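You operate a simulated robot arm through the tools that you are given. There is no shell and no other tool. Be economical: measure what you need, move in short steps, check, and stop when the job is done.

Carry out the task below with a simulated two-armed robot. There is one attempt and no reset: what you move stays moved.

Task
Put the green tile from the top of the left bench on the mat a25 and the grey tile on the top of the wall bench. Take the pane from the low shelf of the shelving and leave it on the upper shelf of the work table. Push the cream drawer shut. Put the came on the shelf of the small bench. Fetch the wide brush from the top of the small bench and set it on top of the tray on the shelf of the tray bench. Pull the left door open. Do these in any order. Set down upright: came.

The check looks at the end state, three seconds after you hand in, the way a careful person would. Anything else that was tipped, shoved, dropped, spilled or broken makes it a failure.

Robot
Two 6-joint arms with two-finger grippers on one trunk, on a base that drives. Base frame: it is fixed to the floor where the robot stands at the start and does not move with it; the origin is under the middle of the robot, x ahead of it, y to its left, z up. Units: m, rad, N and s.
The left shoulder is at the start at [0.061, 0.143, 0.875], the right one opposite. With the tool pointing down near the work surface each hand reaches from about 0.1 to 0.64 m from the robot's upright axis, wherever it stands, measured 20 degrees to its own side. Places, roughly: came (8x2x4 cm) [-1.1, -3.1, 0.9]; cream drawer [-2, -5.1, 0.5]; left door [-3.3, -5, 0.5]; mat A25 (18x22 cm) [0.58, -1.26, 0.82]; pane (9x9x3 cm) [-0.9, 0.9, 0.5]; shelf of the small bench [-2.8, 0.6, 0.3]; tile [0.5, 0, 0.75]; top of the wall bench [0.9, -2.3, 0.9]; tray [-6, 0, 0.5]; upper shelf of the work table [-1.3, -3.5, 0.6]; wide brush (17x6x3 cm) [-2.8, 0.4, 0.8]. Payload 2.45 kg a hand.
Tool frame (each hand has its own): the origin (TCP) lies between the finger pads and is the grasp point; the fingertips stand 0.026 m ahead of it; z points along the fingers, y is the line along which they close. Largest opening 0.096 m; the body of the gripper starts 0.069 m behind the TCP.
Orientation is told as [roll, pitch, yaw] about the base's x, y, z axes, in that order, counted from this pose: with the fingers straight down and closing along the base's y, the tool's x points along the base's -x, its y along +y and its z along -z.

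Tools
- The arms move only by the tool servo_tool. It takes "left_commands", "right_commands" or both (then of equal length, played together; a hand with none holds still); each is a list that holds one entry, the list of rows, each a list of 7 numbers: the shift along the base's x, y, z in mm, then the turn, a rotation vector about the base's x, y, z in rad, then the closure, from 0 (fully open) to 1 (shut). In form: [[[dx, dy, dz, wx, wy, wz, gripper], ...]]. A call has 1 to 8 rows; each row is the pose to reach, as a shift and turn from the pose commanded when the call began. Rows are played at 5 a second. More than 0.05 m and 0.15 rad between two rows, or a gripper value outside its range, and nothing of the call is played. Where a pose cannot be reached the arm comes as near as it can. A force on the tool above 40 N (or 10 N above the force at the start of the call, whichever is more), or a blocked arm, ends the call early, and 0.2 s more pass. The fingers move at their own pace and stop on an object; they squeeze with about 29 N. The grip force told is the motor's: it shows also when the fingers shut on nothing. Time passes only in rows, and 0.2 s behind the last, so rows that repeat a pose let the fingers close. It gives the time, the measured TCP pose, the force on the tool (base axes), the opening and the grip force at its end, in the units of the frame above (readings bear some noise), with the torque about the TCP (base axes, N m) and any sound that the robot's microphone picked up.
- Cameras (640 x 400 px; columns grow to the right, rows downward): "scene" is now at [0.1325, -0.028, 1.4846]; the picture's right is [-0.40, -0.92, 0.00], its down [-0.70, 0.31, -0.65] and it looks along [0.59, -0.26, -0.76] (base axes); focal length 295 px, centre (320, 200). "left" rides on the left gripper at [0.082, -0.003, -0.098] in its tool frame; the picture's right is [0.04, 1.00, 0.00], its down [-0.73, 0.03, -0.68] and it looks along [-0.68, 0.03, 0.73] (tool axes); focal length 256 px, centre (320, 200). "right" rides on the right gripper at [0.082, 0.003, -0.098] in its tool frame; the picture's right is [-0.04, 1.00, 0.00], its down [-0.73, -0.03, -0.68] and it looks along [-0.68, -0.03, 0.73] (tool axes); focal length 256 px, centre (320, 200). There is no depth. A picture from a camera that has moved, and an enlarged one, comes with that camera's place and axes in the base frame and with its lens. The place of the scene camera against the robot may be out by one fixed shift of up to 0.012 m in any direction.
- snapshot(camera): a new picture of that camera. It takes no simulated time.
- lift_body(by): slides the trunk up (or, below 0, down) by that many m; the arms and the scene camera ride with it, the base frame stays. It gives what a move gives, with no picture.
- steer(legs): drives the robot by 1 to 6 legs, each [ahead, turn to the left] in m and rad, along the robot's own axes; the way and the turn of a leg run together, so that a leg with both is an arc; at most 1.5 m and 3.142 rad a leg. The arms and the cameras ride along, it lands a little off, and it stops where it bumps. It gives what a move gives.
- turn_head(pan, tilt): turns the head with the scene camera to pan (to the left, within 1.501 rad either way) and tilt (down, from -0.506 to 1.204), counted from straight ahead of the robot. It gives what a move gives.
- close_up(camera, box): a new picture of the part [left, top, right, bottom] of that camera's present view, enlarged. It takes no simulated time.
- hand_in(): hands the job in; it is judged then, once.

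Go step by step. Nothing tells you exact positions but the pictures and the camera data: compare them with the known pose of the tool, close in by small moves and look again before you grip or let go. The budget is 186 turns and 174 pictures, counting those below and the enlarged ones. Unless the task says otherwise, let go and move clear before handing in, and close with one line.

The tools are called after "Call:" by a JSON object that holds its "method" and its "body". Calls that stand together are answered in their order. servo_tool: Moves the arms, as the interface text tells. Its arguments: {"type":"object","properties":{"left_commands":{"type":"array"},"right_commands":{"type":"array"}},"required":[]} The other tools are called the same way: lift_body (by) slides the trunk up or down; steer (legs) drives the base; turn_head (pan, tilt) turns the head that bears the scene camera; snapshot (camera) takes a picture; close_up (camera, box) takes an enlarged picture of a part of a camera's view; hand_in () hands the job in.

At the start:

```text
clock: 0.0
left_tcp_pos: [0.4642, 0.1016, 1.0279]
left_tool_rot: [0.001, 0.001, -0.003]
left_ft_force: [0.4, 0.2, 0.3]
left_torque: [0.05, 0.0, 0.0]
left_opening: 0.0961
left_gripper_force: 0.0
right_tcp_pos: [0.502, -0.3428, 1.0669]
right_tool_rot: [0.0, 0.001, 0.001]
right_ft_force: [-0.1, 1.0, 0.0]
right_torque: [0.01, -0.04, 0.02]
right_opening: 0.0957
right_gripper_force: 0.1
trunk travel left (down, up): [-0.5, 0.09]
robot x, y, heading: [0.0023, 0.0034, 0.001]
head pan, tilt: [-0.415, 0.867]
```

scene: 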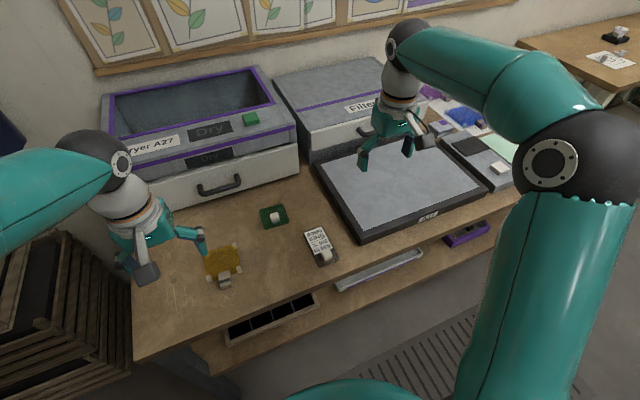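
right: 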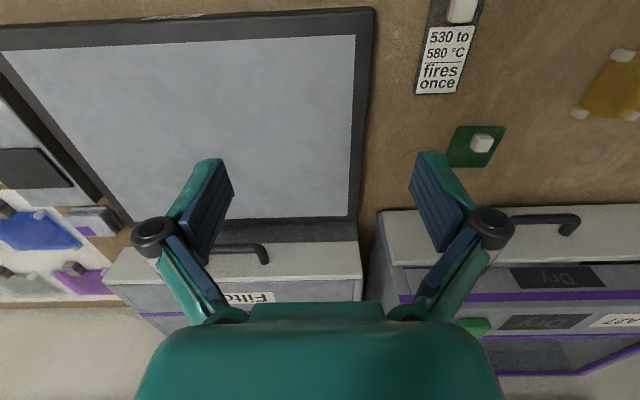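
left: 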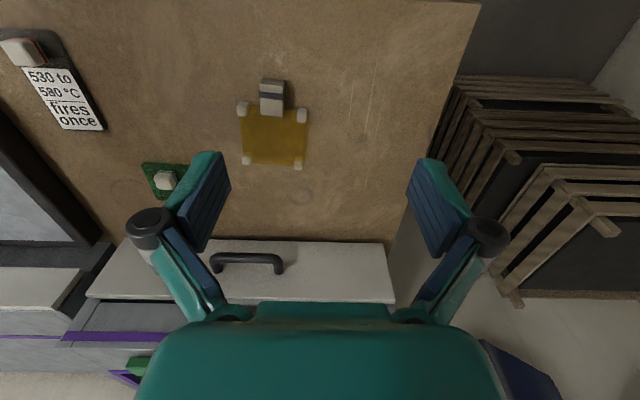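

I see the left bench with a small green item with a white knob, a yellow plate with corner spacers and a grey object beside it. I'll look closer before deciding what is what.

Call:
{"method": "close_up", "body": {"camera": "left", "box": [0, 20, 340, 230]}}

Call:
{"method": "close_up", "body": {"camera": "scene", "box": [180, 90, 360, 300]}}

Call:
{"method": "close_up", "body": {"camera": "scene", "box": [400, 0, 640, 200]}}

```text
1.88 times, centred on (170, 125) of left
camera zoom: at [0.3813, 0.099, 1.1263], right [-0.04, 1.0, 0.0], down [0.73, 0.03, 0.68], along [0.68, 0.03, -0.73], focal length 482 px, centre (602, 341)
```

zoom: 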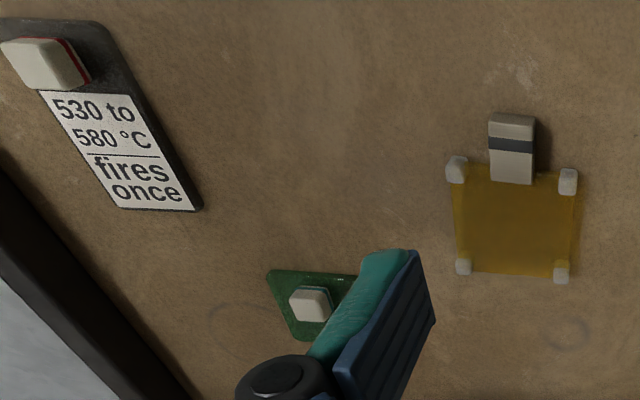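

```text
1.90 times, centred on (270, 195) of scene
camera zoom: at [0.1325, -0.028, 1.4846], right [-0.4, -0.92, 0.0], down [-0.7, 0.31, -0.65], along [0.59, -0.26, -0.76], focal length 563 px, centre (415, 210)
```

zoom: 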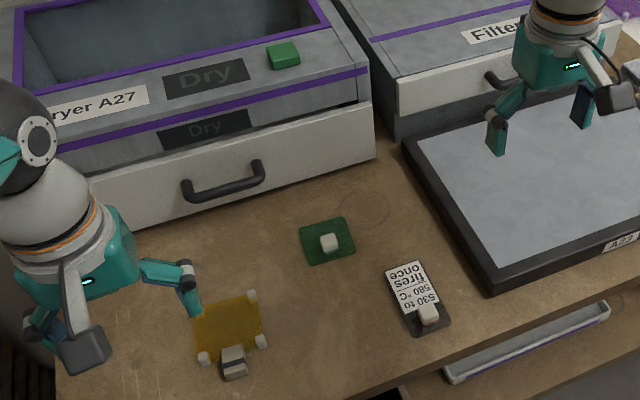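

```text
2.00 times, centred on (520, 100) of scene
camera zoom: at [0.1325, -0.028, 1.4846], right [-0.4, -0.92, 0.0], down [-0.7, 0.31, -0.65], along [0.59, -0.26, -0.76], focal length 591 px, centre (-80, 400)
```

zoom: 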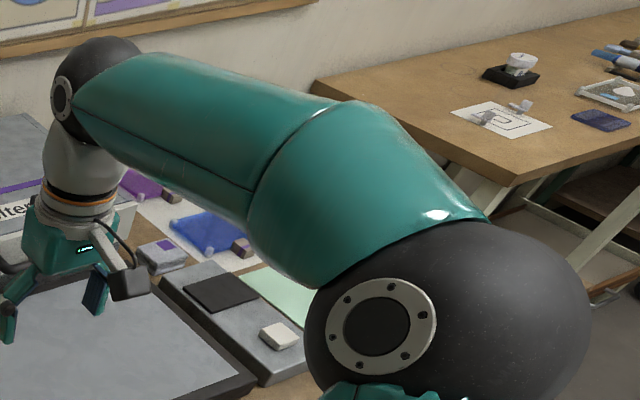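

The green tile with knob and a grey plate with label are on this bench. I'll turn the head to the right to see the mat A25 and wall bench.

Call:
{"method": "turn_head", "body": {"pan": -1.1, "tilt": 0.5}}

Call:
{"method": "snapshot", "body": {"camera": "scene"}}

Call:
{"method": "turn_head", "body": {"pan": 0.2, "tilt": 0.8}}

Call:
{"method": "snapshot", "body": {"camera": "scene"}}

```text
clock: 1.1
left_tcp_pos: [0.4643, 0.1022, 1.0287]
left_tool_rot: [0.001, 0.0, -0.003]
left_ft_force: [-0.6, 0.0, 0.3]
left_torque: [0.01, 0.0, 0.0]
left_opening: 0.0959
left_gripper_force: 0.0
right_tcp_pos: [0.5006, -0.341, 1.069]
right_tool_rot: [-0.001, -0.001, 0.001]
right_ft_force: [0.6, -0.9, -0.3]
right_torque: [0.0, -0.01, -0.01]
right_opening: 0.0961
right_gripper_force: 0.1
trunk travel left (down, up): [-0.5, 0.09]
robot x, y, heading: [-0.0016, 0.0004, -0.004]
head pan, tilt: [-1.1, 0.499]
```

```text
167 pictures are left
camera scene: at [0.1032, -0.0779, 1.5159], right [-0.89, -0.45, 0.0], down [-0.22, 0.43, -0.88], along [0.4, -0.78, -0.48], focal length 295 px, centre (320, 200)
```

scene: 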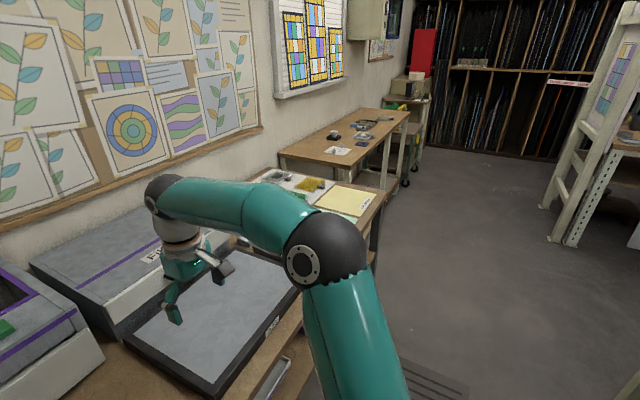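

```text
clock: 2.5
left_tcp_pos: [0.4647, 0.1021, 1.029]
left_tool_rot: [-0.001, 0.0, -0.002]
left_ft_force: [0.3, -0.3, 0.1]
left_torque: [0.01, 0.01, 0.01]
left_opening: 0.096
left_gripper_force: 0.0
right_tcp_pos: [0.5011, -0.3428, 1.0683]
right_tool_rot: [0.0, 0.0, 0.001]
right_ft_force: [-0.4, 0.0, -0.4]
right_torque: [0.0, 0.04, -0.01]
right_opening: 0.0962
right_gripper_force: 0.1
trunk travel left (down, up): [-0.5, 0.09]
robot x, y, heading: [0.0032, -0.0024, 0.001]
head pan, tilt: [0.201, 0.799]
```

```text
166 pictures are left
camera scene: at [0.1409, 0.0192, 1.4899], right [0.2, -0.98, 0.0], down [-0.7, -0.14, -0.7], along [0.68, 0.14, -0.72], focal length 295 px, centre (320, 200)
```

scene: 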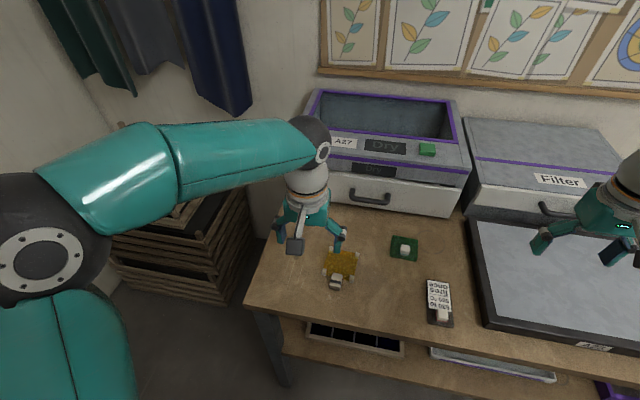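

The triangulation puts the green tile's knob at about (0.63,-0.11,0.835) and the labelled grey plate's block at about (0.47,-0.19). I'll zoom in on both.

Call:
{"method": "close_up", "body": {"camera": "scene", "box": [370, 220, 490, 340]}}

Call:
{"method": "servo_tool", "body": {"right_commands": [[[-10, 30, -15, 0, 0, 0, 0], [-20, 65, -30, 0, 0, 0, 0], [-30, 100, -45, 0, 0, 0, 0], [-40, 130, -60, 0, 0, 0, 0]]]}}

Call:
{"method": "snapshot", "body": {"camera": "right"}}

```text
3.33 times, centred on (430, 280) of scene
camera zoom: at [0.1409, 0.0192, 1.4899], right [0.2, -0.98, 0.0], down [-0.7, -0.14, -0.7], along [0.68, 0.14, -0.72], focal length 985 px, centre (-47, -67)
```

zoom: 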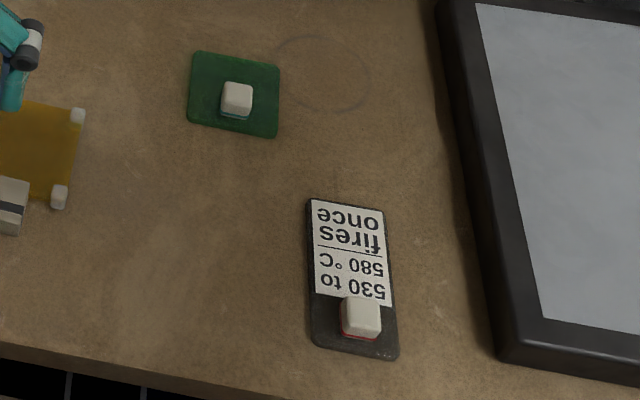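

```text
clock: 3.5
left_tcp_pos: [0.4652, 0.1025, 1.0281]
left_tool_rot: [-0.002, 0.0, -0.002]
left_ft_force: [0.4, 0.1, 1.2]
left_torque: [0.02, -0.02, 0.02]
left_opening: 0.0962
left_gripper_force: 0.0
right_tcp_pos: [0.4606, -0.2115, 1.0081]
right_tool_rot: [0.001, -0.001, 0.0]
right_ft_force: [0.1, 0.0, 0.3]
right_torque: [0.02, -0.01, -0.04]
right_opening: 0.0961
right_gripper_force: 0.0
trunk travel left (down, up): [-0.5, 0.09]
robot x, y, heading: [0.0004, 0.0024, 0.001]
head pan, tilt: [0.201, 0.799]
```

```text
164 pictures are left
camera right: at [0.3789, -0.2086, 1.1059], right [0.04, 1.0, 0.0], down [0.73, -0.03, 0.68], along [0.68, -0.03, -0.73], focal length 256 px, centre (320, 200)
```

right: 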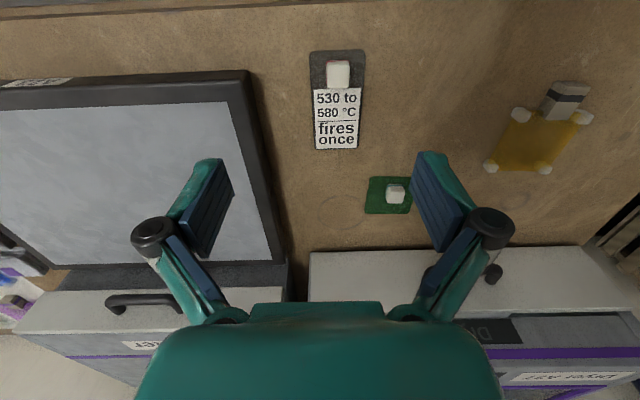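

The knob of the green tile triangulates to about (0.622,-0.112,0.835). I bring the right hand over it.

Call:
{"method": "servo_tool", "body": {"right_commands": [[[40, 25, -20, 0, 0, 0, 0.2], [80, 50, -40, 0, 0, 0, 0.3], [120, 75, -60, 0, 0, 0, 0.4], [161, 100, -85, 0, 0, 0, 0.4], [161, 100, -95, 0, 0, 0, 0.4]]]}}

Call:
{"method": "snapshot", "body": {"camera": "right"}}

Call:
{"method": "close_up", "body": {"camera": "scene", "box": [330, 180, 490, 280]}}

```text
refused: row 1 steps farther than a row can; nothing moved
```

```text
163 pictures are left
camera right: at [0.3789, -0.2086, 1.1059], right [0.04, 1.0, 0.0], down [0.73, -0.03, 0.68], along [0.68, -0.03, -0.73], focal length 256 px, centre (320, 200)
```

right: 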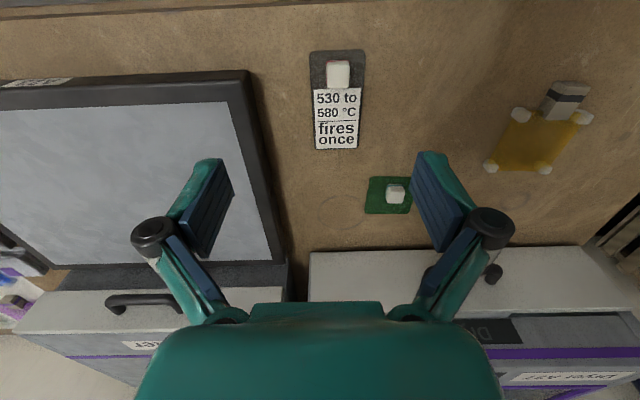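

```text
4.00 times, centred on (410, 230) of scene
camera zoom: at [0.1409, 0.0197, 1.4899], right [0.2, -0.98, 0.0], down [-0.7, -0.14, -0.7], along [0.68, 0.14, -0.72], focal length 1182 px, centre (-40, 80)
```

zoom: 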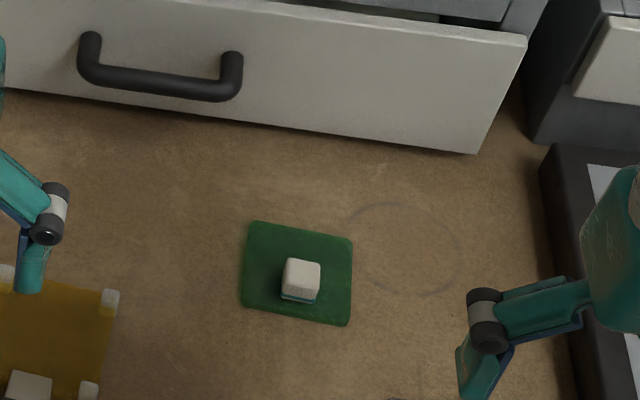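

The step was too long; I'll resend it in shorter rows.

Call:
{"method": "servo_tool", "body": {"right_commands": [[[32, 20, -15, 0, 0, 0, 0.2], [64, 40, -30, 0, 0, 0, 0.3], [96, 60, -48, 0, 0, 0, 0.4], [128, 80, -66, 0, 0, 0, 0.4], [161, 100, -85, 0, 0, 0, 0.4], [161, 100, -95, 0, 0, 0, 0.4]]]}}

Call:
{"method": "snapshot", "body": {"camera": "right"}}

Call:
{"method": "close_up", "body": {"camera": "scene", "box": [330, 180, 490, 280]}}

```text
clock: 4.9
left_tcp_pos: [0.4648, 0.102, 1.0289]
left_tool_rot: [0.0, -0.002, -0.001]
left_ft_force: [0.0, 0.0, -0.3]
left_torque: [-0.01, -0.01, 0.01]
left_opening: 0.0959
left_gripper_force: 0.0
right_tcp_pos: [0.6231, -0.1124, 0.9126]
right_tool_rot: [0.0, 0.0, 0.0]
right_ft_force: [-0.3, 0.7, 0.0]
right_torque: [-0.02, 0.01, -0.03]
right_opening: 0.0578
right_gripper_force: 0.0
trunk travel left (down, up): [-0.5, 0.09]
robot x, y, heading: [-0.0023, 0.0005, -0.001]
head pan, tilt: [0.201, 0.799]
```

```text
161 pictures are left
camera right: at [0.5407, -0.1091, 1.0102], right [0.04, 1.0, 0.0], down [0.73, -0.03, 0.68], along [0.68, -0.03, -0.73], focal length 256 px, centre (320, 200)
```

right: 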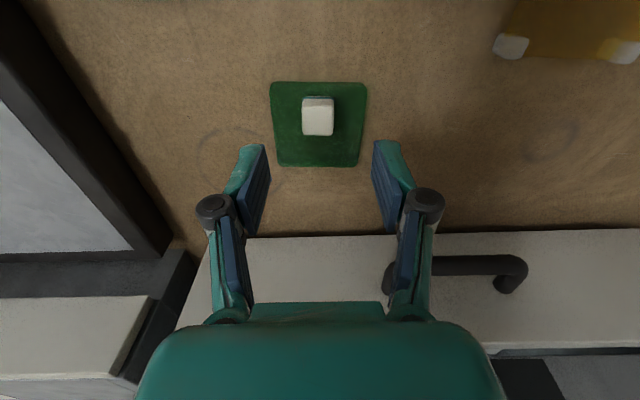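

```text
4.00 times, centred on (410, 230) of scene
camera zoom: at [0.1401, 0.019, 1.49], right [0.2, -0.98, 0.0], down [-0.7, -0.14, -0.7], along [0.68, 0.14, -0.72], focal length 1182 px, centre (-40, 80)
```

zoom: 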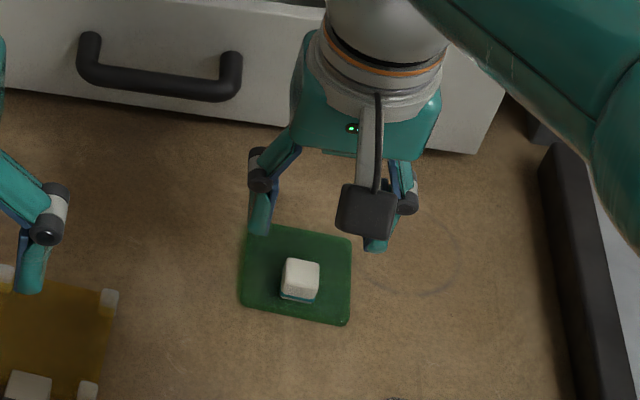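

The knob is confirmed at (0.622,-0.114), top z≈0.835, right under the TCP. I descend to it.

Call:
{"method": "servo_tool", "body": {"right_commands": [[[0, -1, -25, 0, 0, 0, 0.4], [0, -1, -50, 0, 0, 0, 0.4], [0, -1, -66, 0, 0, 0, 0.4], [0, -1, -66, 0, 0, 0, 0.4]]]}}

Call:
{"method": "snapshot", "body": {"camera": "right"}}

Call:
{"method": "close_up", "body": {"camera": "scene", "box": [330, 180, 490, 280]}}

```text
clock: 5.9
left_tcp_pos: [0.4638, 0.1027, 1.0296]
left_tool_rot: [0.0, -0.002, -0.001]
left_ft_force: [-0.2, -1.0, -0.1]
left_torque: [0.01, 0.01, -0.01]
left_opening: 0.0959
left_gripper_force: 0.0
right_tcp_pos: [0.622, -0.1124, 0.8487]
right_tool_rot: [0.002, -0.007, -0.003]
right_ft_force: [2.9, -0.1, 14.3]
right_torque: [-0.04, 0.01, -0.03]
right_opening: 0.0583
right_gripper_force: 0.0
trunk travel left (down, up): [-0.5, 0.09]
robot x, y, heading: [0.0029, 0.0006, 0.0]
head pan, tilt: [0.201, 0.799]
```

```text
159 pictures are left
camera right: at [0.5408, -0.1103, 0.9468], right [0.04, 1.0, 0.0], down [0.73, -0.03, 0.68], along [0.68, -0.03, -0.73], focal length 256 px, centre (320, 200)
```

right: 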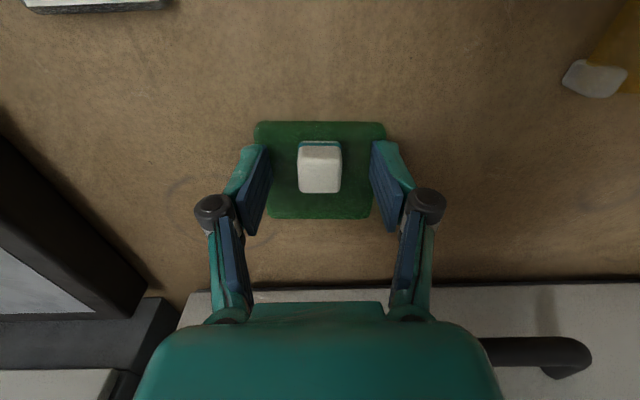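

```text
4.00 times, centred on (410, 230) of scene
camera zoom: at [0.1394, 0.0195, 1.4904], right [0.2, -0.98, 0.0], down [-0.7, -0.14, -0.7], along [0.68, 0.14, -0.72], focal length 1182 px, centre (-40, 80)
```

zoom: 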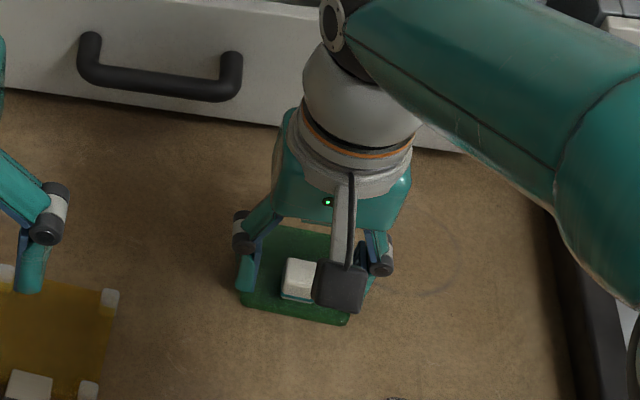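

The tips touch the tile's top at z≈0.822. I rise 3 mm, close on the knob and lift.

Call:
{"method": "servo_tool", "body": {"right_commands": [[[0, 0, 4, 0, 0, 0, 0.4], [0, 0, 4, 0, 0, 0, 1], [0, 0, 4, 0, 0, 0, 1], [0, 0, 4, 0, 0, 0, 1], [0, 0, 20, 0, 0, 0, 1], [0, 0, 60, 0, 0, 0, 1], [0, 0, 100, 0, 0, 0, 1]]]}}

Call:
{"method": "snapshot", "body": {"camera": "right"}}

```text
clock: 7.5
left_tcp_pos: [0.4647, 0.1026, 1.0288]
left_tool_rot: [0.001, -0.001, -0.001]
left_ft_force: [0.4, 0.9, -0.2]
left_torque: [0.03, -0.02, 0.01]
left_opening: 0.0959
left_gripper_force: 0.0
right_tcp_pos: [0.6227, -0.1135, 0.9471]
right_tool_rot: [0.001, 0.0, 0.0]
right_ft_force: [-0.1, 0.2, -0.9]
right_torque: [-0.01, 0.0, 0.03]
right_opening: 0.021
right_gripper_force: 29.1
trunk travel left (down, up): [-0.5, 0.09]
robot x, y, heading: [-0.0007, -0.0001, -0.001]
head pan, tilt: [0.201, 0.799]
```

```text
157 pictures are left
camera right: at [0.5405, -0.1108, 1.0451], right [0.04, 1.0, 0.0], down [0.73, -0.03, 0.68], along [0.68, -0.03, -0.74], focal length 256 px, centre (320, 200)
```

right: 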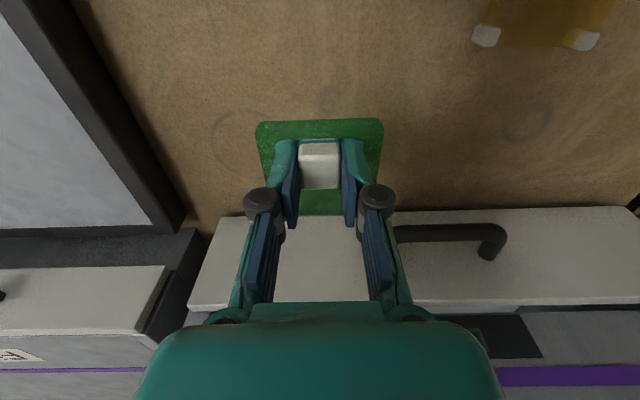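

The green tile is held (opening 0.021). I'll draw the right hand back and look to the right bench end for other grey tiles and the mat.

Call:
{"method": "servo_tool", "body": {"right_commands": [[[-30, -25, 20, 0, 0, 0, 1], [-60, -50, 40, 0, 0, 0, 1], [-90, -80, 60, 0, 0, 0, 1], [-120, -110, 70, 0, 0, 0, 1], [-160, -130, 70, 0, 0, 0, 1], [-200, -150, 70, 0, 0, 0, 1], [-240, -170, 70, 0, 0, 0, 1]]]}}

Call:
{"method": "turn_head", "body": {"pan": -0.8, "tilt": 0.45}}

Call:
{"method": "snapshot", "body": {"camera": "scene"}}

```text
clock: 9.1
left_tcp_pos: [0.4632, 0.1015, 1.0286]
left_tool_rot: [0.0, -0.001, -0.002]
left_ft_force: [-0.5, 0.7, -0.3]
left_torque: [0.02, 0.01, 0.0]
left_opening: 0.0961
left_gripper_force: 0.0
right_tcp_pos: [0.3812, -0.2834, 1.0171]
right_tool_rot: [-0.001, 0.0, 0.0]
right_ft_force: [0.4, -0.3, -0.8]
right_torque: [-0.01, -0.04, 0.0]
right_opening: 0.0211
right_gripper_force: 28.9
trunk travel left (down, up): [-0.5, 0.09]
robot x, y, heading: [0.0004, -0.0006, -0.0]
head pan, tilt: [0.201, 0.799]
```

```text
clock: 10.4
left_tcp_pos: [0.4641, 0.1014, 1.0275]
left_tool_rot: [-0.001, 0.0, -0.002]
left_ft_force: [0.2, -0.3, 0.5]
left_torque: [0.01, 0.0, 0.01]
left_opening: 0.0959
left_gripper_force: 0.1
right_tcp_pos: [0.3817, -0.2824, 1.0171]
right_tool_rot: [-0.001, 0.001, -0.001]
right_ft_force: [-0.2, -0.2, -0.4]
right_torque: [0.02, 0.02, 0.04]
right_opening: 0.0214
right_gripper_force: 28.7
trunk travel left (down, up): [-0.5, 0.09]
robot x, y, heading: [0.0042, 0.0015, 0.004]
head pan, tilt: [-0.799, 0.45]
```

```text
156 pictures are left
camera scene: at [0.1257, -0.0627, 1.5204], right [-0.72, -0.7, 0.0], down [-0.3, 0.31, -0.9], along [0.63, -0.64, -0.44], focal length 295 px, centre (320, 200)
```

scene: 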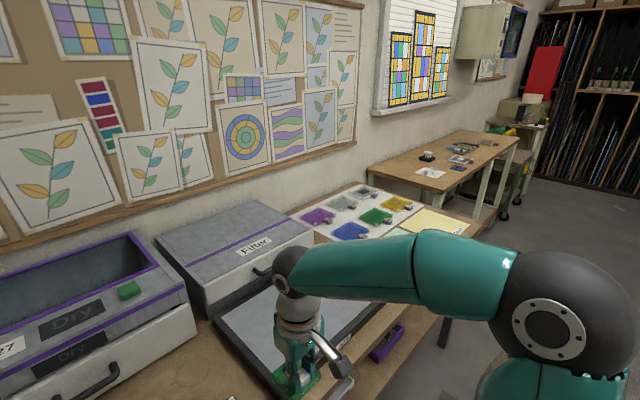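

Further right there's a sheet with coloured tiles. Let me zoom there.

Call:
{"method": "close_up", "body": {"camera": "scene", "box": [280, 170, 480, 290]}}

Call:
{"method": "close_up", "body": {"camera": "scene", "box": [360, 120, 530, 220]}}

```text
3.20 times, centred on (380, 230) of scene
camera zoom: at [0.1257, -0.0627, 1.5204], right [-0.72, -0.7, 0.0], down [-0.3, 0.31, -0.9], along [0.63, -0.64, -0.44], focal length 945 px, centre (128, 104)
```

zoom: 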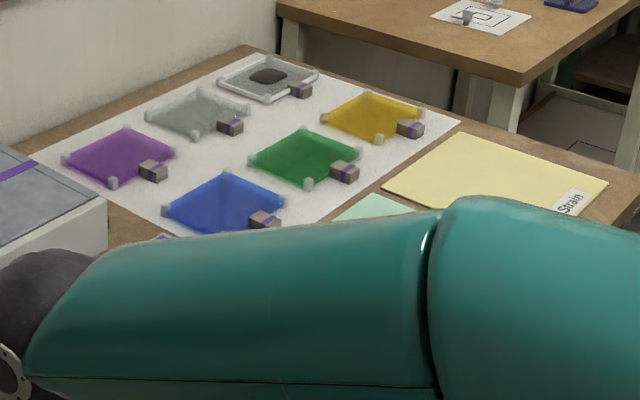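

```text
3.76 times, centred on (445, 170) of scene
camera zoom: at [0.1257, -0.0627, 1.5204], right [-0.72, -0.7, 0.0], down [-0.3, 0.31, -0.9], along [0.63, -0.64, -0.44], focal length 1112 px, centre (-151, 313)
```

zoom: 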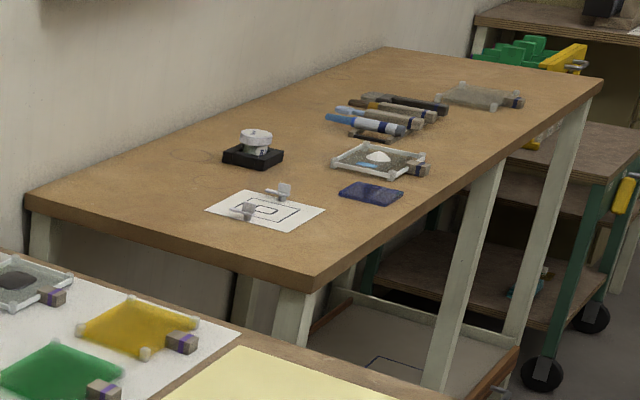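

The glass squares with corner feet are panes; the knobbed plates are the tiles, so the labelled dark plate is the grey tile. I move the right hand (with green tile) aside and bring the left hand over the grey tile's knob near (0.46,-0.195).

Call:
{"method": "servo_tool", "body": {"right_commands": [[[0, -40, 5, 0, 0, 0, 1], [0, -80, 10, 0, 0, 0, 1], [0, -120, 10, 0, 0, 0, 1], [0, -160, 10, 0, 0, 0, 1], [0, -200, 10, 0, 0, 0, 1], [0, -200, 10, 0, 0, 0, 1], [0, -200, 10, 0, 0, 0, 1]]], "left_commands": [[[0, -40, -5, 0, 0, 0, 0.2], [0, -80, -10, 0, 0, 0, 0.3], [0, -120, -20, 0, 0, 0, 0.4], [0, -160, -30, 0, 0, 0, 0.4], [0, -200, -40, 0, 0, 0, 0.4], [0, -240, -60, 0, 0, 0, 0.4], [0, -255, -80, 0, 0, 0, 0.4]]]}}

Call:
{"method": "snapshot", "body": {"camera": "left"}}

```text
clock: 12.2
left_tcp_pos: [0.4894, -0.1286, 0.9883]
left_tool_rot: [-0.065, -0.046, 0.066]
left_ft_force: [0.7, -0.1, -0.2]
left_torque: [0.01, -0.02, 0.01]
left_opening: 0.0574
left_gripper_force: 0.1
right_tcp_pos: [0.3828, -0.4817, 1.0255]
right_tool_rot: [0.0, 0.002, 0.001]
right_ft_force: [-0.1, -0.3, -1.4]
right_torque: [-0.03, 0.03, -0.02]
right_opening: 0.0207
right_gripper_force: 29.8
trunk travel left (down, up): [-0.5, 0.09]
robot x, y, heading: [0.0009, -0.001, 0.0]
head pan, tilt: [-0.799, 0.45]
stopped in row 7 (left hand): the arm was blocked; the commanded pose is now the measured one
```

```text
153 pictures are left
camera left: at [0.4019, -0.1309, 1.0829], right [-0.1, 0.99, -0.07], down [0.7, 0.12, 0.71], along [0.71, 0.03, -0.7], focal length 256 px, centre (320, 200)
```

left: 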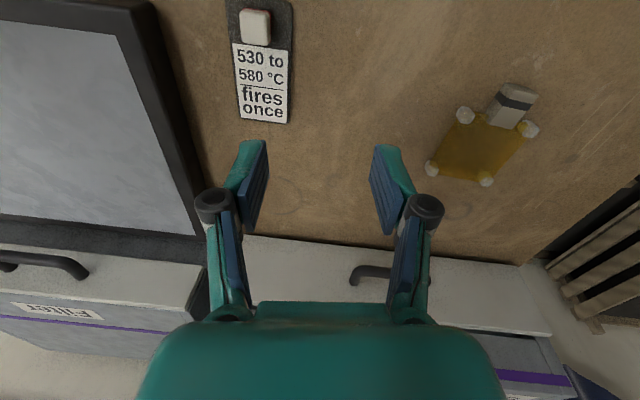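

The left arm hits its limit across the body. I'll back it off, level it, and turn the base right so the grey tile lies ahead of the left arm.

Call:
{"method": "servo_tool", "body": {"left_commands": [[[-10, 40, 0, 0.03, 0.02, -0.03, 0.4], [-25, 80, 10, 0.065, 0.046, -0.066, 0.4], [-60, 110, 20, 0.065, 0.046, -0.066, 0.4], [-100, 130, 30, 0.065, 0.046, -0.066, 0.4]]]}}

Call:
{"method": "steer", "body": {"legs": [[0, -0.6]]}}

Call:
{"method": "snapshot", "body": {"camera": "left"}}

```text
clock: 13.2
left_tcp_pos: [0.3868, -0.0, 1.0171]
left_tool_rot: [0.008, 0.001, -0.008]
left_ft_force: [0.5, 0.4, -0.3]
left_torque: [0.03, -0.02, 0.02]
left_opening: 0.0576
left_gripper_force: 0.2
right_tcp_pos: [0.3814, -0.4822, 1.0275]
right_tool_rot: [0.0, -0.001, 0.0]
right_ft_force: [0.7, -0.2, -1.2]
right_torque: [0.0, 0.0, 0.0]
right_opening: 0.0213
right_gripper_force: 28.9
trunk travel left (down, up): [-0.5, 0.09]
robot x, y, heading: [0.0009, 0.0008, 0.006]
head pan, tilt: [-0.799, 0.45]
```

```text
clock: 15.4
left_tcp_pos: [0.3196, -0.2179, 1.0171]
left_tool_rot: [0.006, 0.0, -0.6]
left_ft_force: [0.3, -1.2, -0.6]
left_torque: [0.02, 0.01, -0.02]
left_opening: 0.0578
left_gripper_force: 0.1
right_tcp_pos: [0.0475, -0.6142, 1.0284]
right_tool_rot: [0.001, 0.003, -0.593]
right_ft_force: [0.2, 0.0, -0.9]
right_torque: [-0.02, 0.02, -0.01]
right_opening: 0.021
right_gripper_force: 28.8
trunk travel left (down, up): [-0.5, 0.09]
robot x, y, heading: [0.0107, 0.0166, -0.595]
head pan, tilt: [-0.799, 0.45]
```

```text
152 pictures are left
camera left: at [0.2485, -0.1749, 1.1157], right [0.53, 0.85, 0.01], down [0.62, -0.39, 0.68], along [0.58, -0.36, -0.73], focal length 256 px, centre (320, 200)
```

left: 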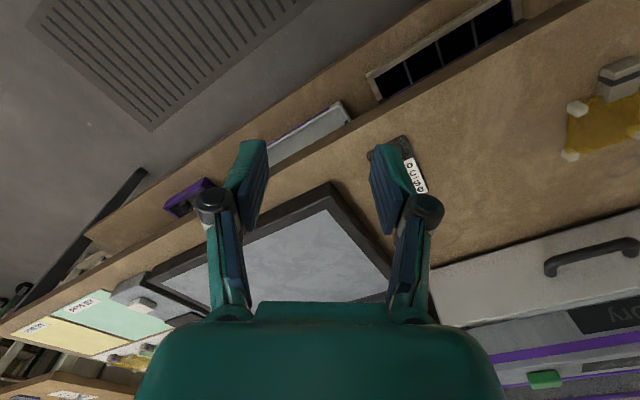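

Now the tile is ahead of the left arm. I bring the left hand above its knob, turning the gripper back square with it.

Call:
{"method": "servo_tool", "body": {"left_commands": [[[28, 5, -10, 0, 0, 0.14, 0.4], [56, 10, -25, 0, 0, 0.28, 0.4], [84, 15, -45, 0, 0, 0.42, 0.4], [112, 19, -65, 0, 0, 0.56, 0.4], [140, 23, -87, 0, 0, 0.6, 0.4]]]}}

Call:
{"method": "snapshot", "body": {"camera": "left"}}

```text
clock: 16.6
left_tcp_pos: [0.4607, -0.1957, 0.9296]
left_tool_rot: [0.007, 0.001, 0.001]
left_ft_force: [-0.2, 0.2, 0.1]
left_torque: [0.03, 0.02, -0.02]
left_opening: 0.0579
left_gripper_force: 0.0
right_tcp_pos: [0.048, -0.6146, 1.028]
right_tool_rot: [-0.001, 0.002, -0.595]
right_ft_force: [0.8, -0.1, -0.9]
right_torque: [-0.03, 0.03, -0.02]
right_opening: 0.0211
right_gripper_force: 29.0
trunk travel left (down, up): [-0.5, 0.09]
robot x, y, heading: [0.0113, 0.0189, -0.597]
head pan, tilt: [-0.799, 0.45]
```

```text
151 pictures are left
camera left: at [0.3769, -0.1991, 1.0278], right [-0.04, 1.0, 0.01], down [0.73, 0.03, 0.68], along [0.68, 0.03, -0.73], focal length 256 px, centre (320, 200)
```

left: 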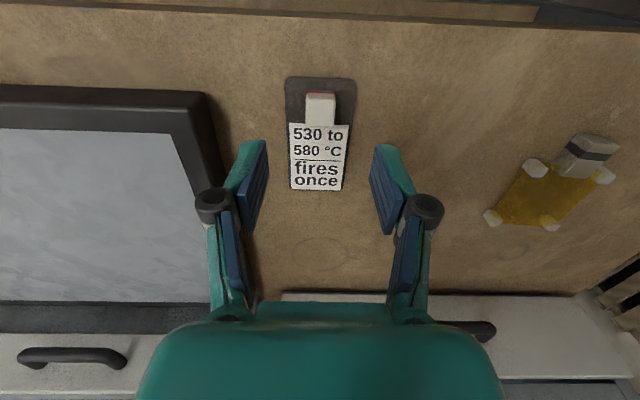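

The grey tile's knob sits at (0.459,-0.196), right beneath. I descend, grip and lift slightly.

Call:
{"method": "servo_tool", "body": {"left_commands": [[[-1, 0, -30, 0, 0, 0, 0.4], [-1, 0, -60, 0, 0, 0, 0.4], [-1, 0, -76, 0, 0, 0, 0.4], [-1, 0, -76, 0, 0, 0, 1], [-1, 0, -76, 0, 0, 0, 1], [-1, 0, -76, 0, 0, 0, 1], [-1, 0, -60, 0, 0, 0, 1], [-1, 0, -20, 0, 0, 0, 1]]]}}

Call:
{"method": "snapshot", "body": {"camera": "left"}}

```text
clock: 18.4
left_tcp_pos: [0.4573, -0.1943, 0.9101]
left_tool_rot: [0.007, 0.001, -0.001]
left_ft_force: [0.4, 0.0, -1.1]
left_torque: [0.01, -0.01, 0.0]
left_opening: 0.0211
left_gripper_force: 29.2
right_tcp_pos: [0.0447, -0.6123, 1.0274]
right_tool_rot: [0.002, 0.0, -0.592]
right_ft_force: [-0.8, 0.8, -0.3]
right_torque: [0.01, -0.01, 0.0]
right_opening: 0.0211
right_gripper_force: 29.0
trunk travel left (down, up): [-0.5, 0.09]
robot x, y, heading: [0.0116, 0.0171, -0.594]
head pan, tilt: [-0.799, 0.45]
```

```text
150 pictures are left
camera left: at [0.3738, -0.1984, 1.0091], right [-0.04, 1.0, 0.01], down [0.73, 0.02, 0.68], along [0.68, 0.03, -0.73], focal length 256 px, centre (320, 200)
```

left: 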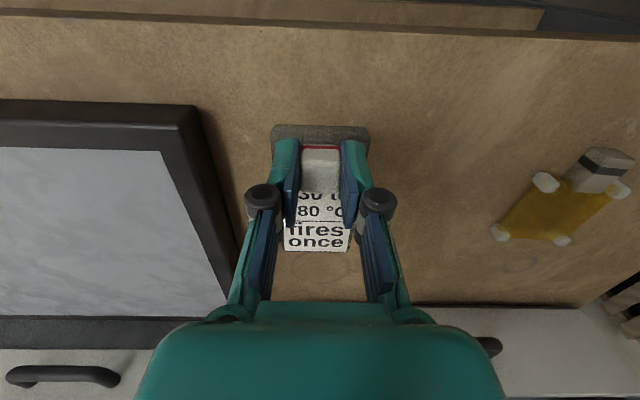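

Both tiles are held. I retract the left hand to the body, then drive to the mat A25.

Call:
{"method": "servo_tool", "body": {"left_commands": [[[-5, 5, 40, 0, 0, -0.1, 1], [-20, 20, 80, 0, 0, -0.2, 1], [-45, 45, 110, 0, 0, -0.33, 1], [-70, 70, 130, 0, 0, -0.46, 1], [-100, 98, 140, 0, 0, -0.59, 1]]]}}

Call:
{"method": "steer", "body": {"legs": [[0, -0.976], [1.2, 0], [0, 1.57]]}}

Call:
{"method": "turn_head", "body": {"pan": 0, "tilt": 0.8}}

Call:
{"method": "snapshot", "body": {"camera": "scene"}}

```text
clock: 19.6
left_tcp_pos: [0.3553, -0.0957, 1.0505]
left_tool_rot: [0.005, -0.001, -0.594]
left_ft_force: [-0.3, -0.4, -0.3]
left_torque: [0.02, -0.01, 0.01]
left_opening: 0.0213
left_gripper_force: 28.5
right_tcp_pos: [0.0452, -0.6116, 1.0276]
right_tool_rot: [0.001, 0.0, -0.594]
right_ft_force: [-0.5, 0.4, 0.3]
right_torque: [-0.03, -0.01, -0.01]
right_opening: 0.021
right_gripper_force: 29.3
trunk travel left (down, up): [-0.5, 0.09]
robot x, y, heading: [0.0111, 0.0158, -0.597]
head pan, tilt: [-0.799, 0.45]
```

```text
clock: 23.4
left_tcp_pos: [0.1046, -0.3489, 1.0496]
left_tool_rot: [0.01, 0.0, -1.574]
left_ft_force: [-2.1, 0.7, -0.6]
left_torque: [0.05, -0.05, 0.04]
left_opening: 0.0211
left_gripper_force: 28.8
right_tcp_pos: [-0.4975, -0.3766, 1.0265]
right_tool_rot: [0.004, 0.004, -1.576]
right_ft_force: [-0.3, -0.5, -1.3]
right_torque: [0.04, -0.04, 0.0]
right_opening: 0.0212
right_gripper_force: 29.3
trunk travel left (down, up): [-0.5, 0.09]
robot x, y, heading: [0.0444, 0.0036, -1.608]
head pan, tilt: [-0.799, 0.45]
stopped in leg 2: the robot was blocked; the commanded pose is now the measured one
```

```text
clock: 24.5
left_tcp_pos: [0.1068, -0.3469, 1.0509]
left_tool_rot: [0.006, 0.0, -1.575]
left_ft_force: [-0.5, 0.0, -0.9]
left_torque: [0.05, 0.03, -0.01]
left_opening: 0.0208
left_gripper_force: 28.9
right_tcp_pos: [-0.4967, -0.3741, 1.0307]
right_tool_rot: [0.0, 0.001, -1.576]
right_ft_force: [0.1, 0.1, -0.1]
right_torque: [0.02, -0.03, 0.0]
right_opening: 0.0209
right_gripper_force: 28.9
trunk travel left (down, up): [-0.5, 0.09]
robot x, y, heading: [0.0485, 0.0041, -1.608]
head pan, tilt: [0.0, 0.799]
```

```text
149 pictures are left
camera scene: at [0.0409, -0.1329, 1.49], right [-1.0, 0.04, 0.0], down [0.03, 0.72, -0.7], along [-0.03, -0.7, -0.72], focal length 295 px, centre (320, 200)
```

scene: 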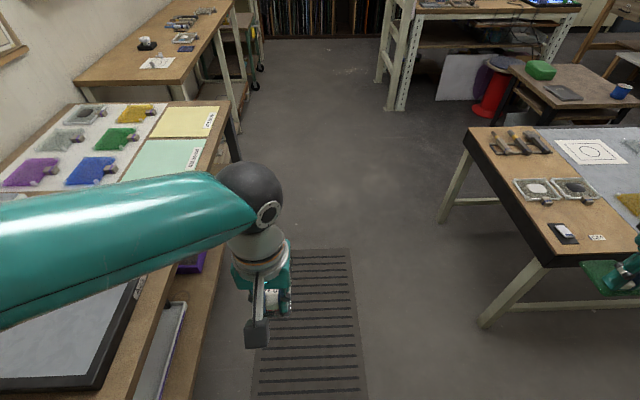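

The robot was blocked right at the start of the drive. I'll look left to see what the left arm or base touches.

Call:
{"method": "turn_head", "body": {"pan": 1.2, "tilt": 0.9}}

Call:
{"method": "snapshot", "body": {"camera": "scene"}}

Call:
{"method": "turn_head", "body": {"pan": -1.2, "tilt": 0.9}}

Call:
{"method": "snapshot", "body": {"camera": "scene"}}

```text
clock: 25.9
left_tcp_pos: [0.1064, -0.3458, 1.0517]
left_tool_rot: [0.009, 0.001, -1.574]
left_ft_force: [0.0, -1.1, 0.2]
left_torque: [0.01, -0.03, 0.0]
left_opening: 0.021
left_gripper_force: 28.7
right_tcp_pos: [-0.4963, -0.3737, 1.0288]
right_tool_rot: [-0.001, 0.0, -1.576]
right_ft_force: [0.4, 0.4, -0.7]
right_torque: [0.02, -0.02, -0.02]
right_opening: 0.0211
right_gripper_force: 29.4
trunk travel left (down, up): [-0.5, 0.09]
robot x, y, heading: [0.0464, 0.0071, -1.609]
head pan, tilt: [1.201, 0.901]
```

```text
148 pictures are left
camera scene: at [0.1133, -0.0823, 1.4821], right [-0.4, -0.92, 0.0], down [-0.72, 0.31, -0.62], along [0.57, -0.25, -0.78], focal length 295 px, centre (320, 200)
```

scene: 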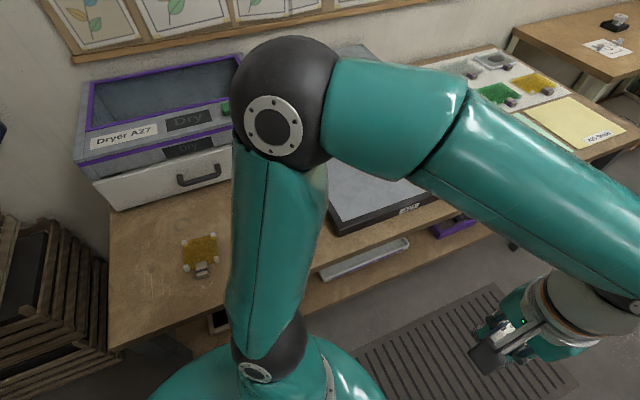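

```text
clock: 28.1
left_tcp_pos: [0.1073, -0.3464, 1.0504]
left_tool_rot: [0.006, -0.001, -1.573]
left_ft_force: [-1.1, -0.2, -0.5]
left_torque: [0.02, 0.03, 0.0]
left_opening: 0.0214
left_gripper_force: 28.9
right_tcp_pos: [-0.4962, -0.3736, 1.0295]
right_tool_rot: [0.0, -0.001, -1.576]
right_ft_force: [-0.2, 0.0, -1.2]
right_torque: [0.01, 0.02, -0.01]
right_opening: 0.021
right_gripper_force: 28.9
trunk travel left (down, up): [-0.5, 0.09]
robot x, y, heading: [0.0444, 0.01, -1.609]
head pan, tilt: [-1.201, 0.901]
```

```text
147 pictures are left
camera scene: at [-0.0273, -0.0772, 1.482], right [-0.33, 0.94, 0.0], down [0.74, 0.26, -0.62], along [-0.59, -0.2, -0.78], focal length 295 px, centre (320, 200)
```

scene: 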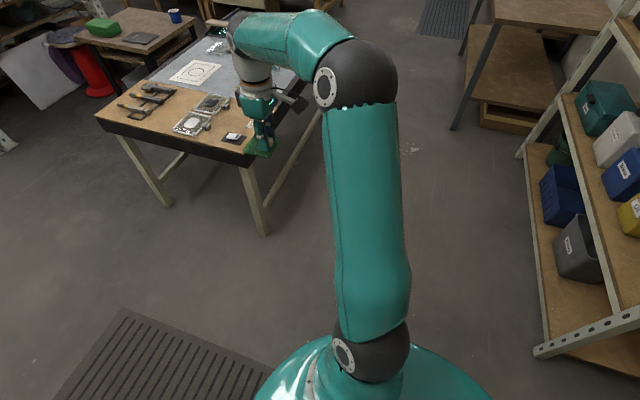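

The arms are free in the air, so the base likely touches the bench's lower shelf. I pull the right hand in, steer away from the bench toward the aisle centre (x≈-0.1), then go on.

Call:
{"method": "servo_tool", "body": {"right_commands": [[[40, 0, 5, 0, 0, 0, 1], [80, 0, 10, 0, 0, 0, 1], [120, 0, 15, 0, 0, 0, 1], [160, 0, 20, 0, 0, 0, 1], [200, 0, 20, 0, 0, 0, 1], [220, 0, 20, 0, 0, 0, 1]]]}}

Call:
{"method": "steer", "body": {"legs": [[0, -0.5], [0.3, 0]]}}

```text
clock: 29.5
left_tcp_pos: [0.1067, -0.3468, 1.0517]
left_tool_rot: [0.006, 0.0, -1.574]
left_ft_force: [0.2, -0.3, -1.3]
left_torque: [-0.01, -0.02, 0.02]
left_opening: 0.0211
left_gripper_force: 29.1
right_tcp_pos: [-0.277, -0.3744, 1.0496]
right_tool_rot: [-0.001, 0.0, -1.577]
right_ft_force: [0.2, 0.6, -0.8]
right_torque: [0.02, 0.05, -0.03]
right_opening: 0.0211
right_gripper_force: 29.8
trunk travel left (down, up): [-0.5, 0.09]
robot x, y, heading: [0.0455, 0.0036, -1.608]
head pan, tilt: [-1.201, 0.901]
```

```text
clock: 33.2
left_tcp_pos: [-0.2219, -0.5895, 1.0506]
left_tool_rot: [0.007, -0.001, -2.075]
left_ft_force: [-0.3, 0.0, -0.8]
left_torque: [0.04, -0.04, -0.01]
left_opening: 0.0212
left_gripper_force: 29.1
right_tcp_pos: [-0.5731, -0.4286, 1.0499]
right_tool_rot: [-0.001, -0.002, -2.077]
right_ft_force: [0.8, -0.1, 0.0]
right_torque: [0.05, -0.03, -0.01]
right_opening: 0.021
right_gripper_force: 29.2
trunk travel left (down, up): [-0.5, 0.09]
robot x, y, heading: [-0.1115, -0.253, -2.106]
head pan, tilt: [-1.201, 0.901]
```

Free now. I drive down the aisle and turn to face the mat.

Call:
{"method": "steer", "body": {"legs": [[0, 0.54], [0.8, 0], [0, 1.57]]}}

Call:
{"method": "turn_head", "body": {"pan": -0.1, "tilt": 0.8}}

Call:
{"method": "snapshot", "body": {"camera": "scene"}}

```text
clock: 42.9
left_tcp_pos: [0.2611, -1.0172, 1.0517]
left_tool_rot: [0.005, 0.001, -0.094]
left_ft_force: [-0.7, -0.2, -0.9]
left_torque: [-0.08, 0.01, -0.01]
left_opening: 0.021
left_gripper_force: 29.3
right_tcp_pos: [0.2535, -1.4028, 1.0521]
right_tool_rot: [-0.002, -0.002, -0.1]
right_ft_force: [-0.2, -0.6, -1.0]
right_torque: [-0.03, 0.01, 0.0]
right_opening: 0.021
right_gripper_force: 29.0
trunk travel left (down, up): [-0.5, 0.09]
robot x, y, heading: [-0.101, -1.0866, -0.112]
head pan, tilt: [-1.201, 0.901]
stopped in leg 3: the robot was blocked; the commanded pose is now the measured one
```

```text
clock: 44.2
left_tcp_pos: [0.2618, -1.0202, 1.052]
left_tool_rot: [0.007, 0.0, -0.097]
left_ft_force: [-1.0, 0.2, 0.2]
left_torque: [0.0, 0.01, 0.0]
left_opening: 0.0209
left_gripper_force: 29.0
right_tcp_pos: [0.252, -1.4034, 1.0504]
right_tool_rot: [0.0, -0.001, -0.101]
right_ft_force: [0.5, -0.1, -0.5]
right_torque: [0.0, 0.02, 0.0]
right_opening: 0.0211
right_gripper_force: 28.4
trunk travel left (down, up): [-0.5, 0.09]
robot x, y, heading: [-0.0997, -1.0891, -0.118]
head pan, tilt: [-0.099, 0.799]
```

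```text
146 pictures are left
camera scene: at [0.038, -1.1114, 1.4899], right [-0.21, -0.98, 0.0], down [-0.7, 0.15, -0.7], along [0.68, -0.15, -0.72], focal length 295 px, centre (320, 200)
```

scene: 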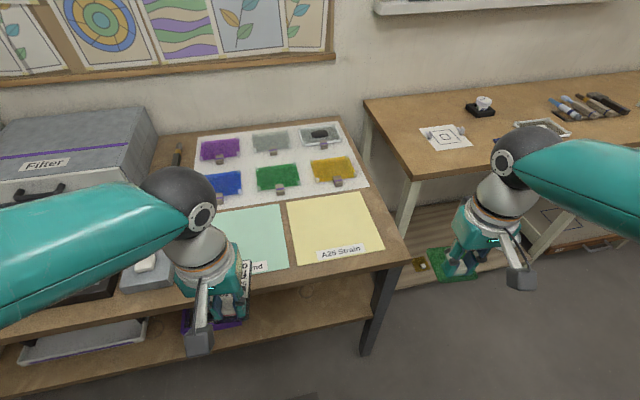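

The yellow mat "A25 Strain" is ahead at about (0.56,-1.26). It's slightly beyond reach, so I try a small drive forward.

Call:
{"method": "steer", "body": {"legs": [[0.1, 0]]}}

Call:
{"method": "snapshot", "body": {"camera": "scene"}}

```text
clock: 45.4
left_tcp_pos: [0.362, -1.0298, 1.0525]
left_tool_rot: [0.006, 0.004, -0.095]
left_ft_force: [0.7, -0.1, -1.6]
left_torque: [0.01, 0.07, 0.02]
left_opening: 0.021
left_gripper_force: 28.9
right_tcp_pos: [0.3542, -1.4159, 1.0502]
right_tool_rot: [0.001, 0.003, -0.099]
right_ft_force: [0.2, 0.8, -0.8]
right_torque: [0.0, 0.08, 0.05]
right_opening: 0.0211
right_gripper_force: 29.1
trunk travel left (down, up): [-0.5, 0.09]
robot x, y, heading: [-0.0039, -1.1002, -0.119]
head pan, tilt: [-0.099, 0.799]
```

```text
145 pictures are left
camera scene: at [0.1402, -1.1228, 1.4897], right [-0.21, -0.98, 0.0], down [-0.7, 0.15, -0.7], along [0.68, -0.15, -0.72], focal length 295 px, centre (320, 200)
```

scene: 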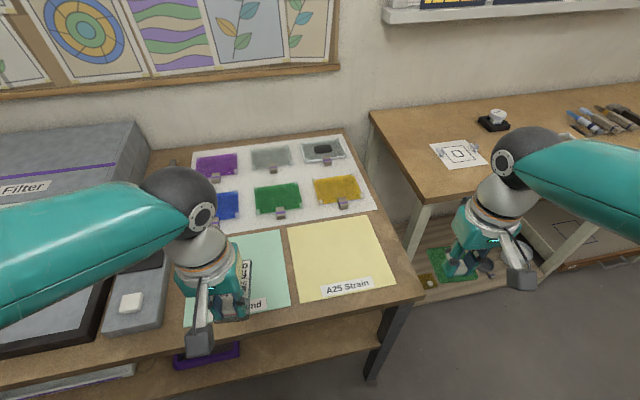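

The mat centre is about (0.562,-1.265). I bring the green tile above it.

Call:
{"method": "servo_tool", "body": {"right_commands": [[[35, 26, -15, 0, 0, 0.02, 1], [70, 52, -30, 0, 0, 0.04, 1], [105, 78, -50, 0, 0, 0.06, 1], [140, 104, -70, 0, 0, 0.08, 1], [175, 130, -90, 0, 0, 0.1, 1], [208, 152, -110, 0, 0, 0.1, 1], [208, 152, -135, 0, 0, 0.1, 1]]]}}

Call:
{"method": "snapshot", "body": {"camera": "right"}}

Call:
{"method": "close_up", "body": {"camera": "scene", "box": [240, 190, 440, 320]}}

```text
clock: 47.0
left_tcp_pos: [0.36, -1.0302, 1.0536]
left_tool_rot: [0.007, 0.0, -0.098]
left_ft_force: [0.2, -0.1, 0.3]
left_torque: [0.03, 0.0, 0.04]
left_opening: 0.021
left_gripper_force: 29.1
right_tcp_pos: [0.5613, -1.2631, 0.9166]
right_tool_rot: [0.0, -0.001, -0.001]
right_ft_force: [0.9, -0.5, -0.5]
right_torque: [0.02, -0.06, -0.03]
right_opening: 0.0209
right_gripper_force: 28.9
trunk travel left (down, up): [-0.5, 0.09]
robot x, y, heading: [-0.003, -1.1026, -0.112]
head pan, tilt: [-0.099, 0.799]
```

```text
144 pictures are left
camera right: at [0.4791, -1.2604, 1.014], right [0.04, 1.0, 0.0], down [0.73, -0.03, 0.68], along [0.68, -0.03, -0.73], focal length 256 px, centre (320, 200)
```

right: 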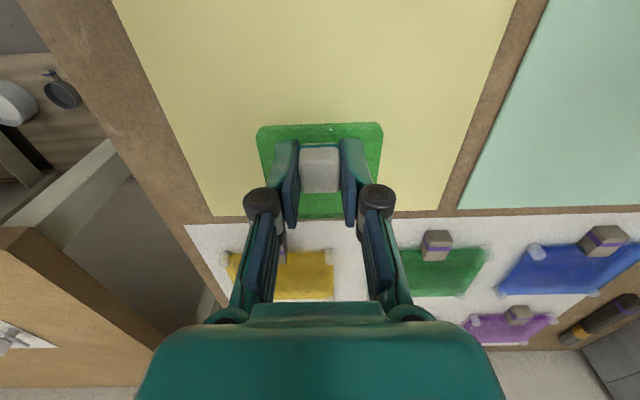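

```text
3.08 times, centred on (340, 255) of scene
camera zoom: at [0.1378, -1.1228, 1.49], right [-0.21, -0.98, 0.0], down [-0.7, 0.15, -0.7], along [0.68, -0.15, -0.72], focal length 909 px, centre (258, 31)
```

zoom: 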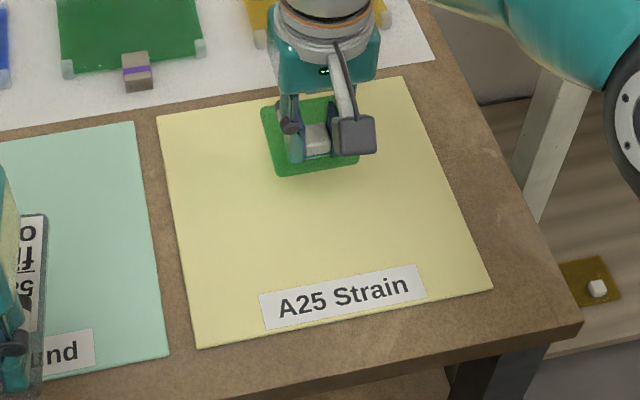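

The mat spans roughly x 0.45–0.68, y −1.39–−1.15, so the tile is well centred. I lower it gently.

Call:
{"method": "servo_tool", "body": {"right_commands": [[[4, -3, -25, 0, 0, 0, 1], [4, -3, -50, 0, 0, 0, 1], [4, -3, -58, 0, 0, 0, 1], [4, -3, -61, 0, 0, 0, 1], [4, -3, -61, 0, 0, 0, 1]]]}}

Call:
{"method": "close_up", "body": {"camera": "scene", "box": [240, 190, 440, 320]}}

```text
clock: 48.2
left_tcp_pos: [0.3597, -1.0312, 1.0519]
left_tool_rot: [0.007, 0.0, -0.096]
left_ft_force: [0.5, 0.2, -0.8]
left_torque: [-0.06, 0.02, 0.03]
left_opening: 0.021
left_gripper_force: 28.8
right_tcp_pos: [0.5644, -1.266, 0.8569]
right_tool_rot: [0.0, -0.005, 0.0]
right_ft_force: [2.0, -0.7, 11.4]
right_torque: [-0.03, 0.15, 0.04]
right_opening: 0.0208
right_gripper_force: 28.6
trunk travel left (down, up): [-0.5, 0.09]
robot x, y, heading: [-0.0019, -1.0985, -0.112]
head pan, tilt: [-0.099, 0.799]
```

```text
3.08 times, centred on (340, 255) of scene
camera zoom: at [0.1372, -1.1223, 1.4902], right [-0.21, -0.98, 0.0], down [-0.7, 0.15, -0.7], along [0.68, -0.15, -0.72], focal length 909 px, centre (258, 31)
```

zoom: 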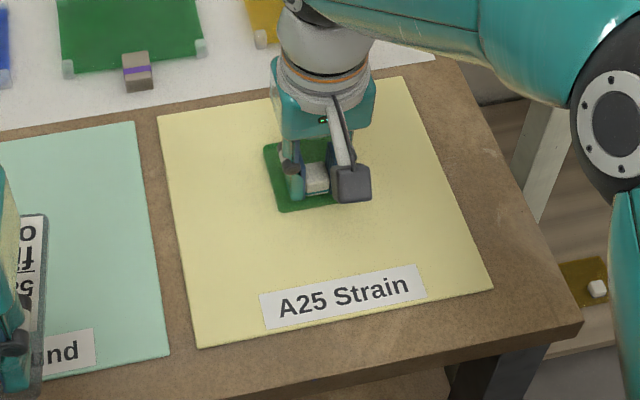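

Contact with the mat (11 N). I release the tile and rise clear.

Call:
{"method": "servo_tool", "body": {"right_commands": [[[0, 0, 0, 0, 0, 0, 0.5], [0, 0, 0, 0, 0, 0, 0.5], [0, 0, 25, 0, 0, 0, 0.5], [0, 0, 60, 0, 0, 0, 0.5], [-40, -20, 90, 0, 0, 0, 0.5], [-80, -40, 110, 0, 0, 0, 0.5], [-120, -60, 125, 0, 0, -0.1, 0.5]]]}}

Call:
{"method": "close_up", "body": {"camera": "scene", "box": [240, 130, 560, 320]}}

```text
refused: row 5 steps farther than a row can; nothing moved
```

```text
2.00 times, centred on (400, 225) of scene
camera zoom: at [0.1372, -1.1223, 1.4902], right [-0.21, -0.98, 0.0], down [-0.7, 0.15, -0.7], along [0.68, -0.15, -0.72], focal length 591 px, centre (160, 150)
```

zoom: 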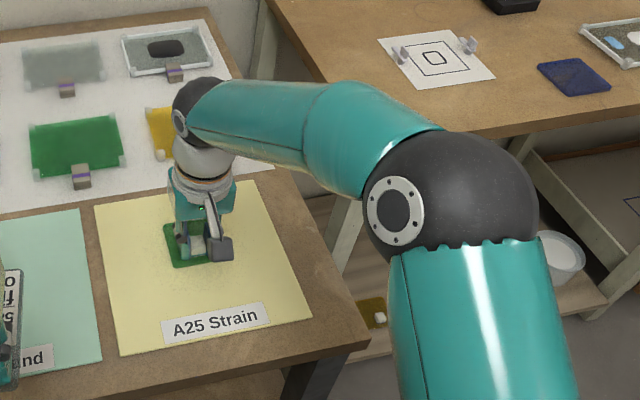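

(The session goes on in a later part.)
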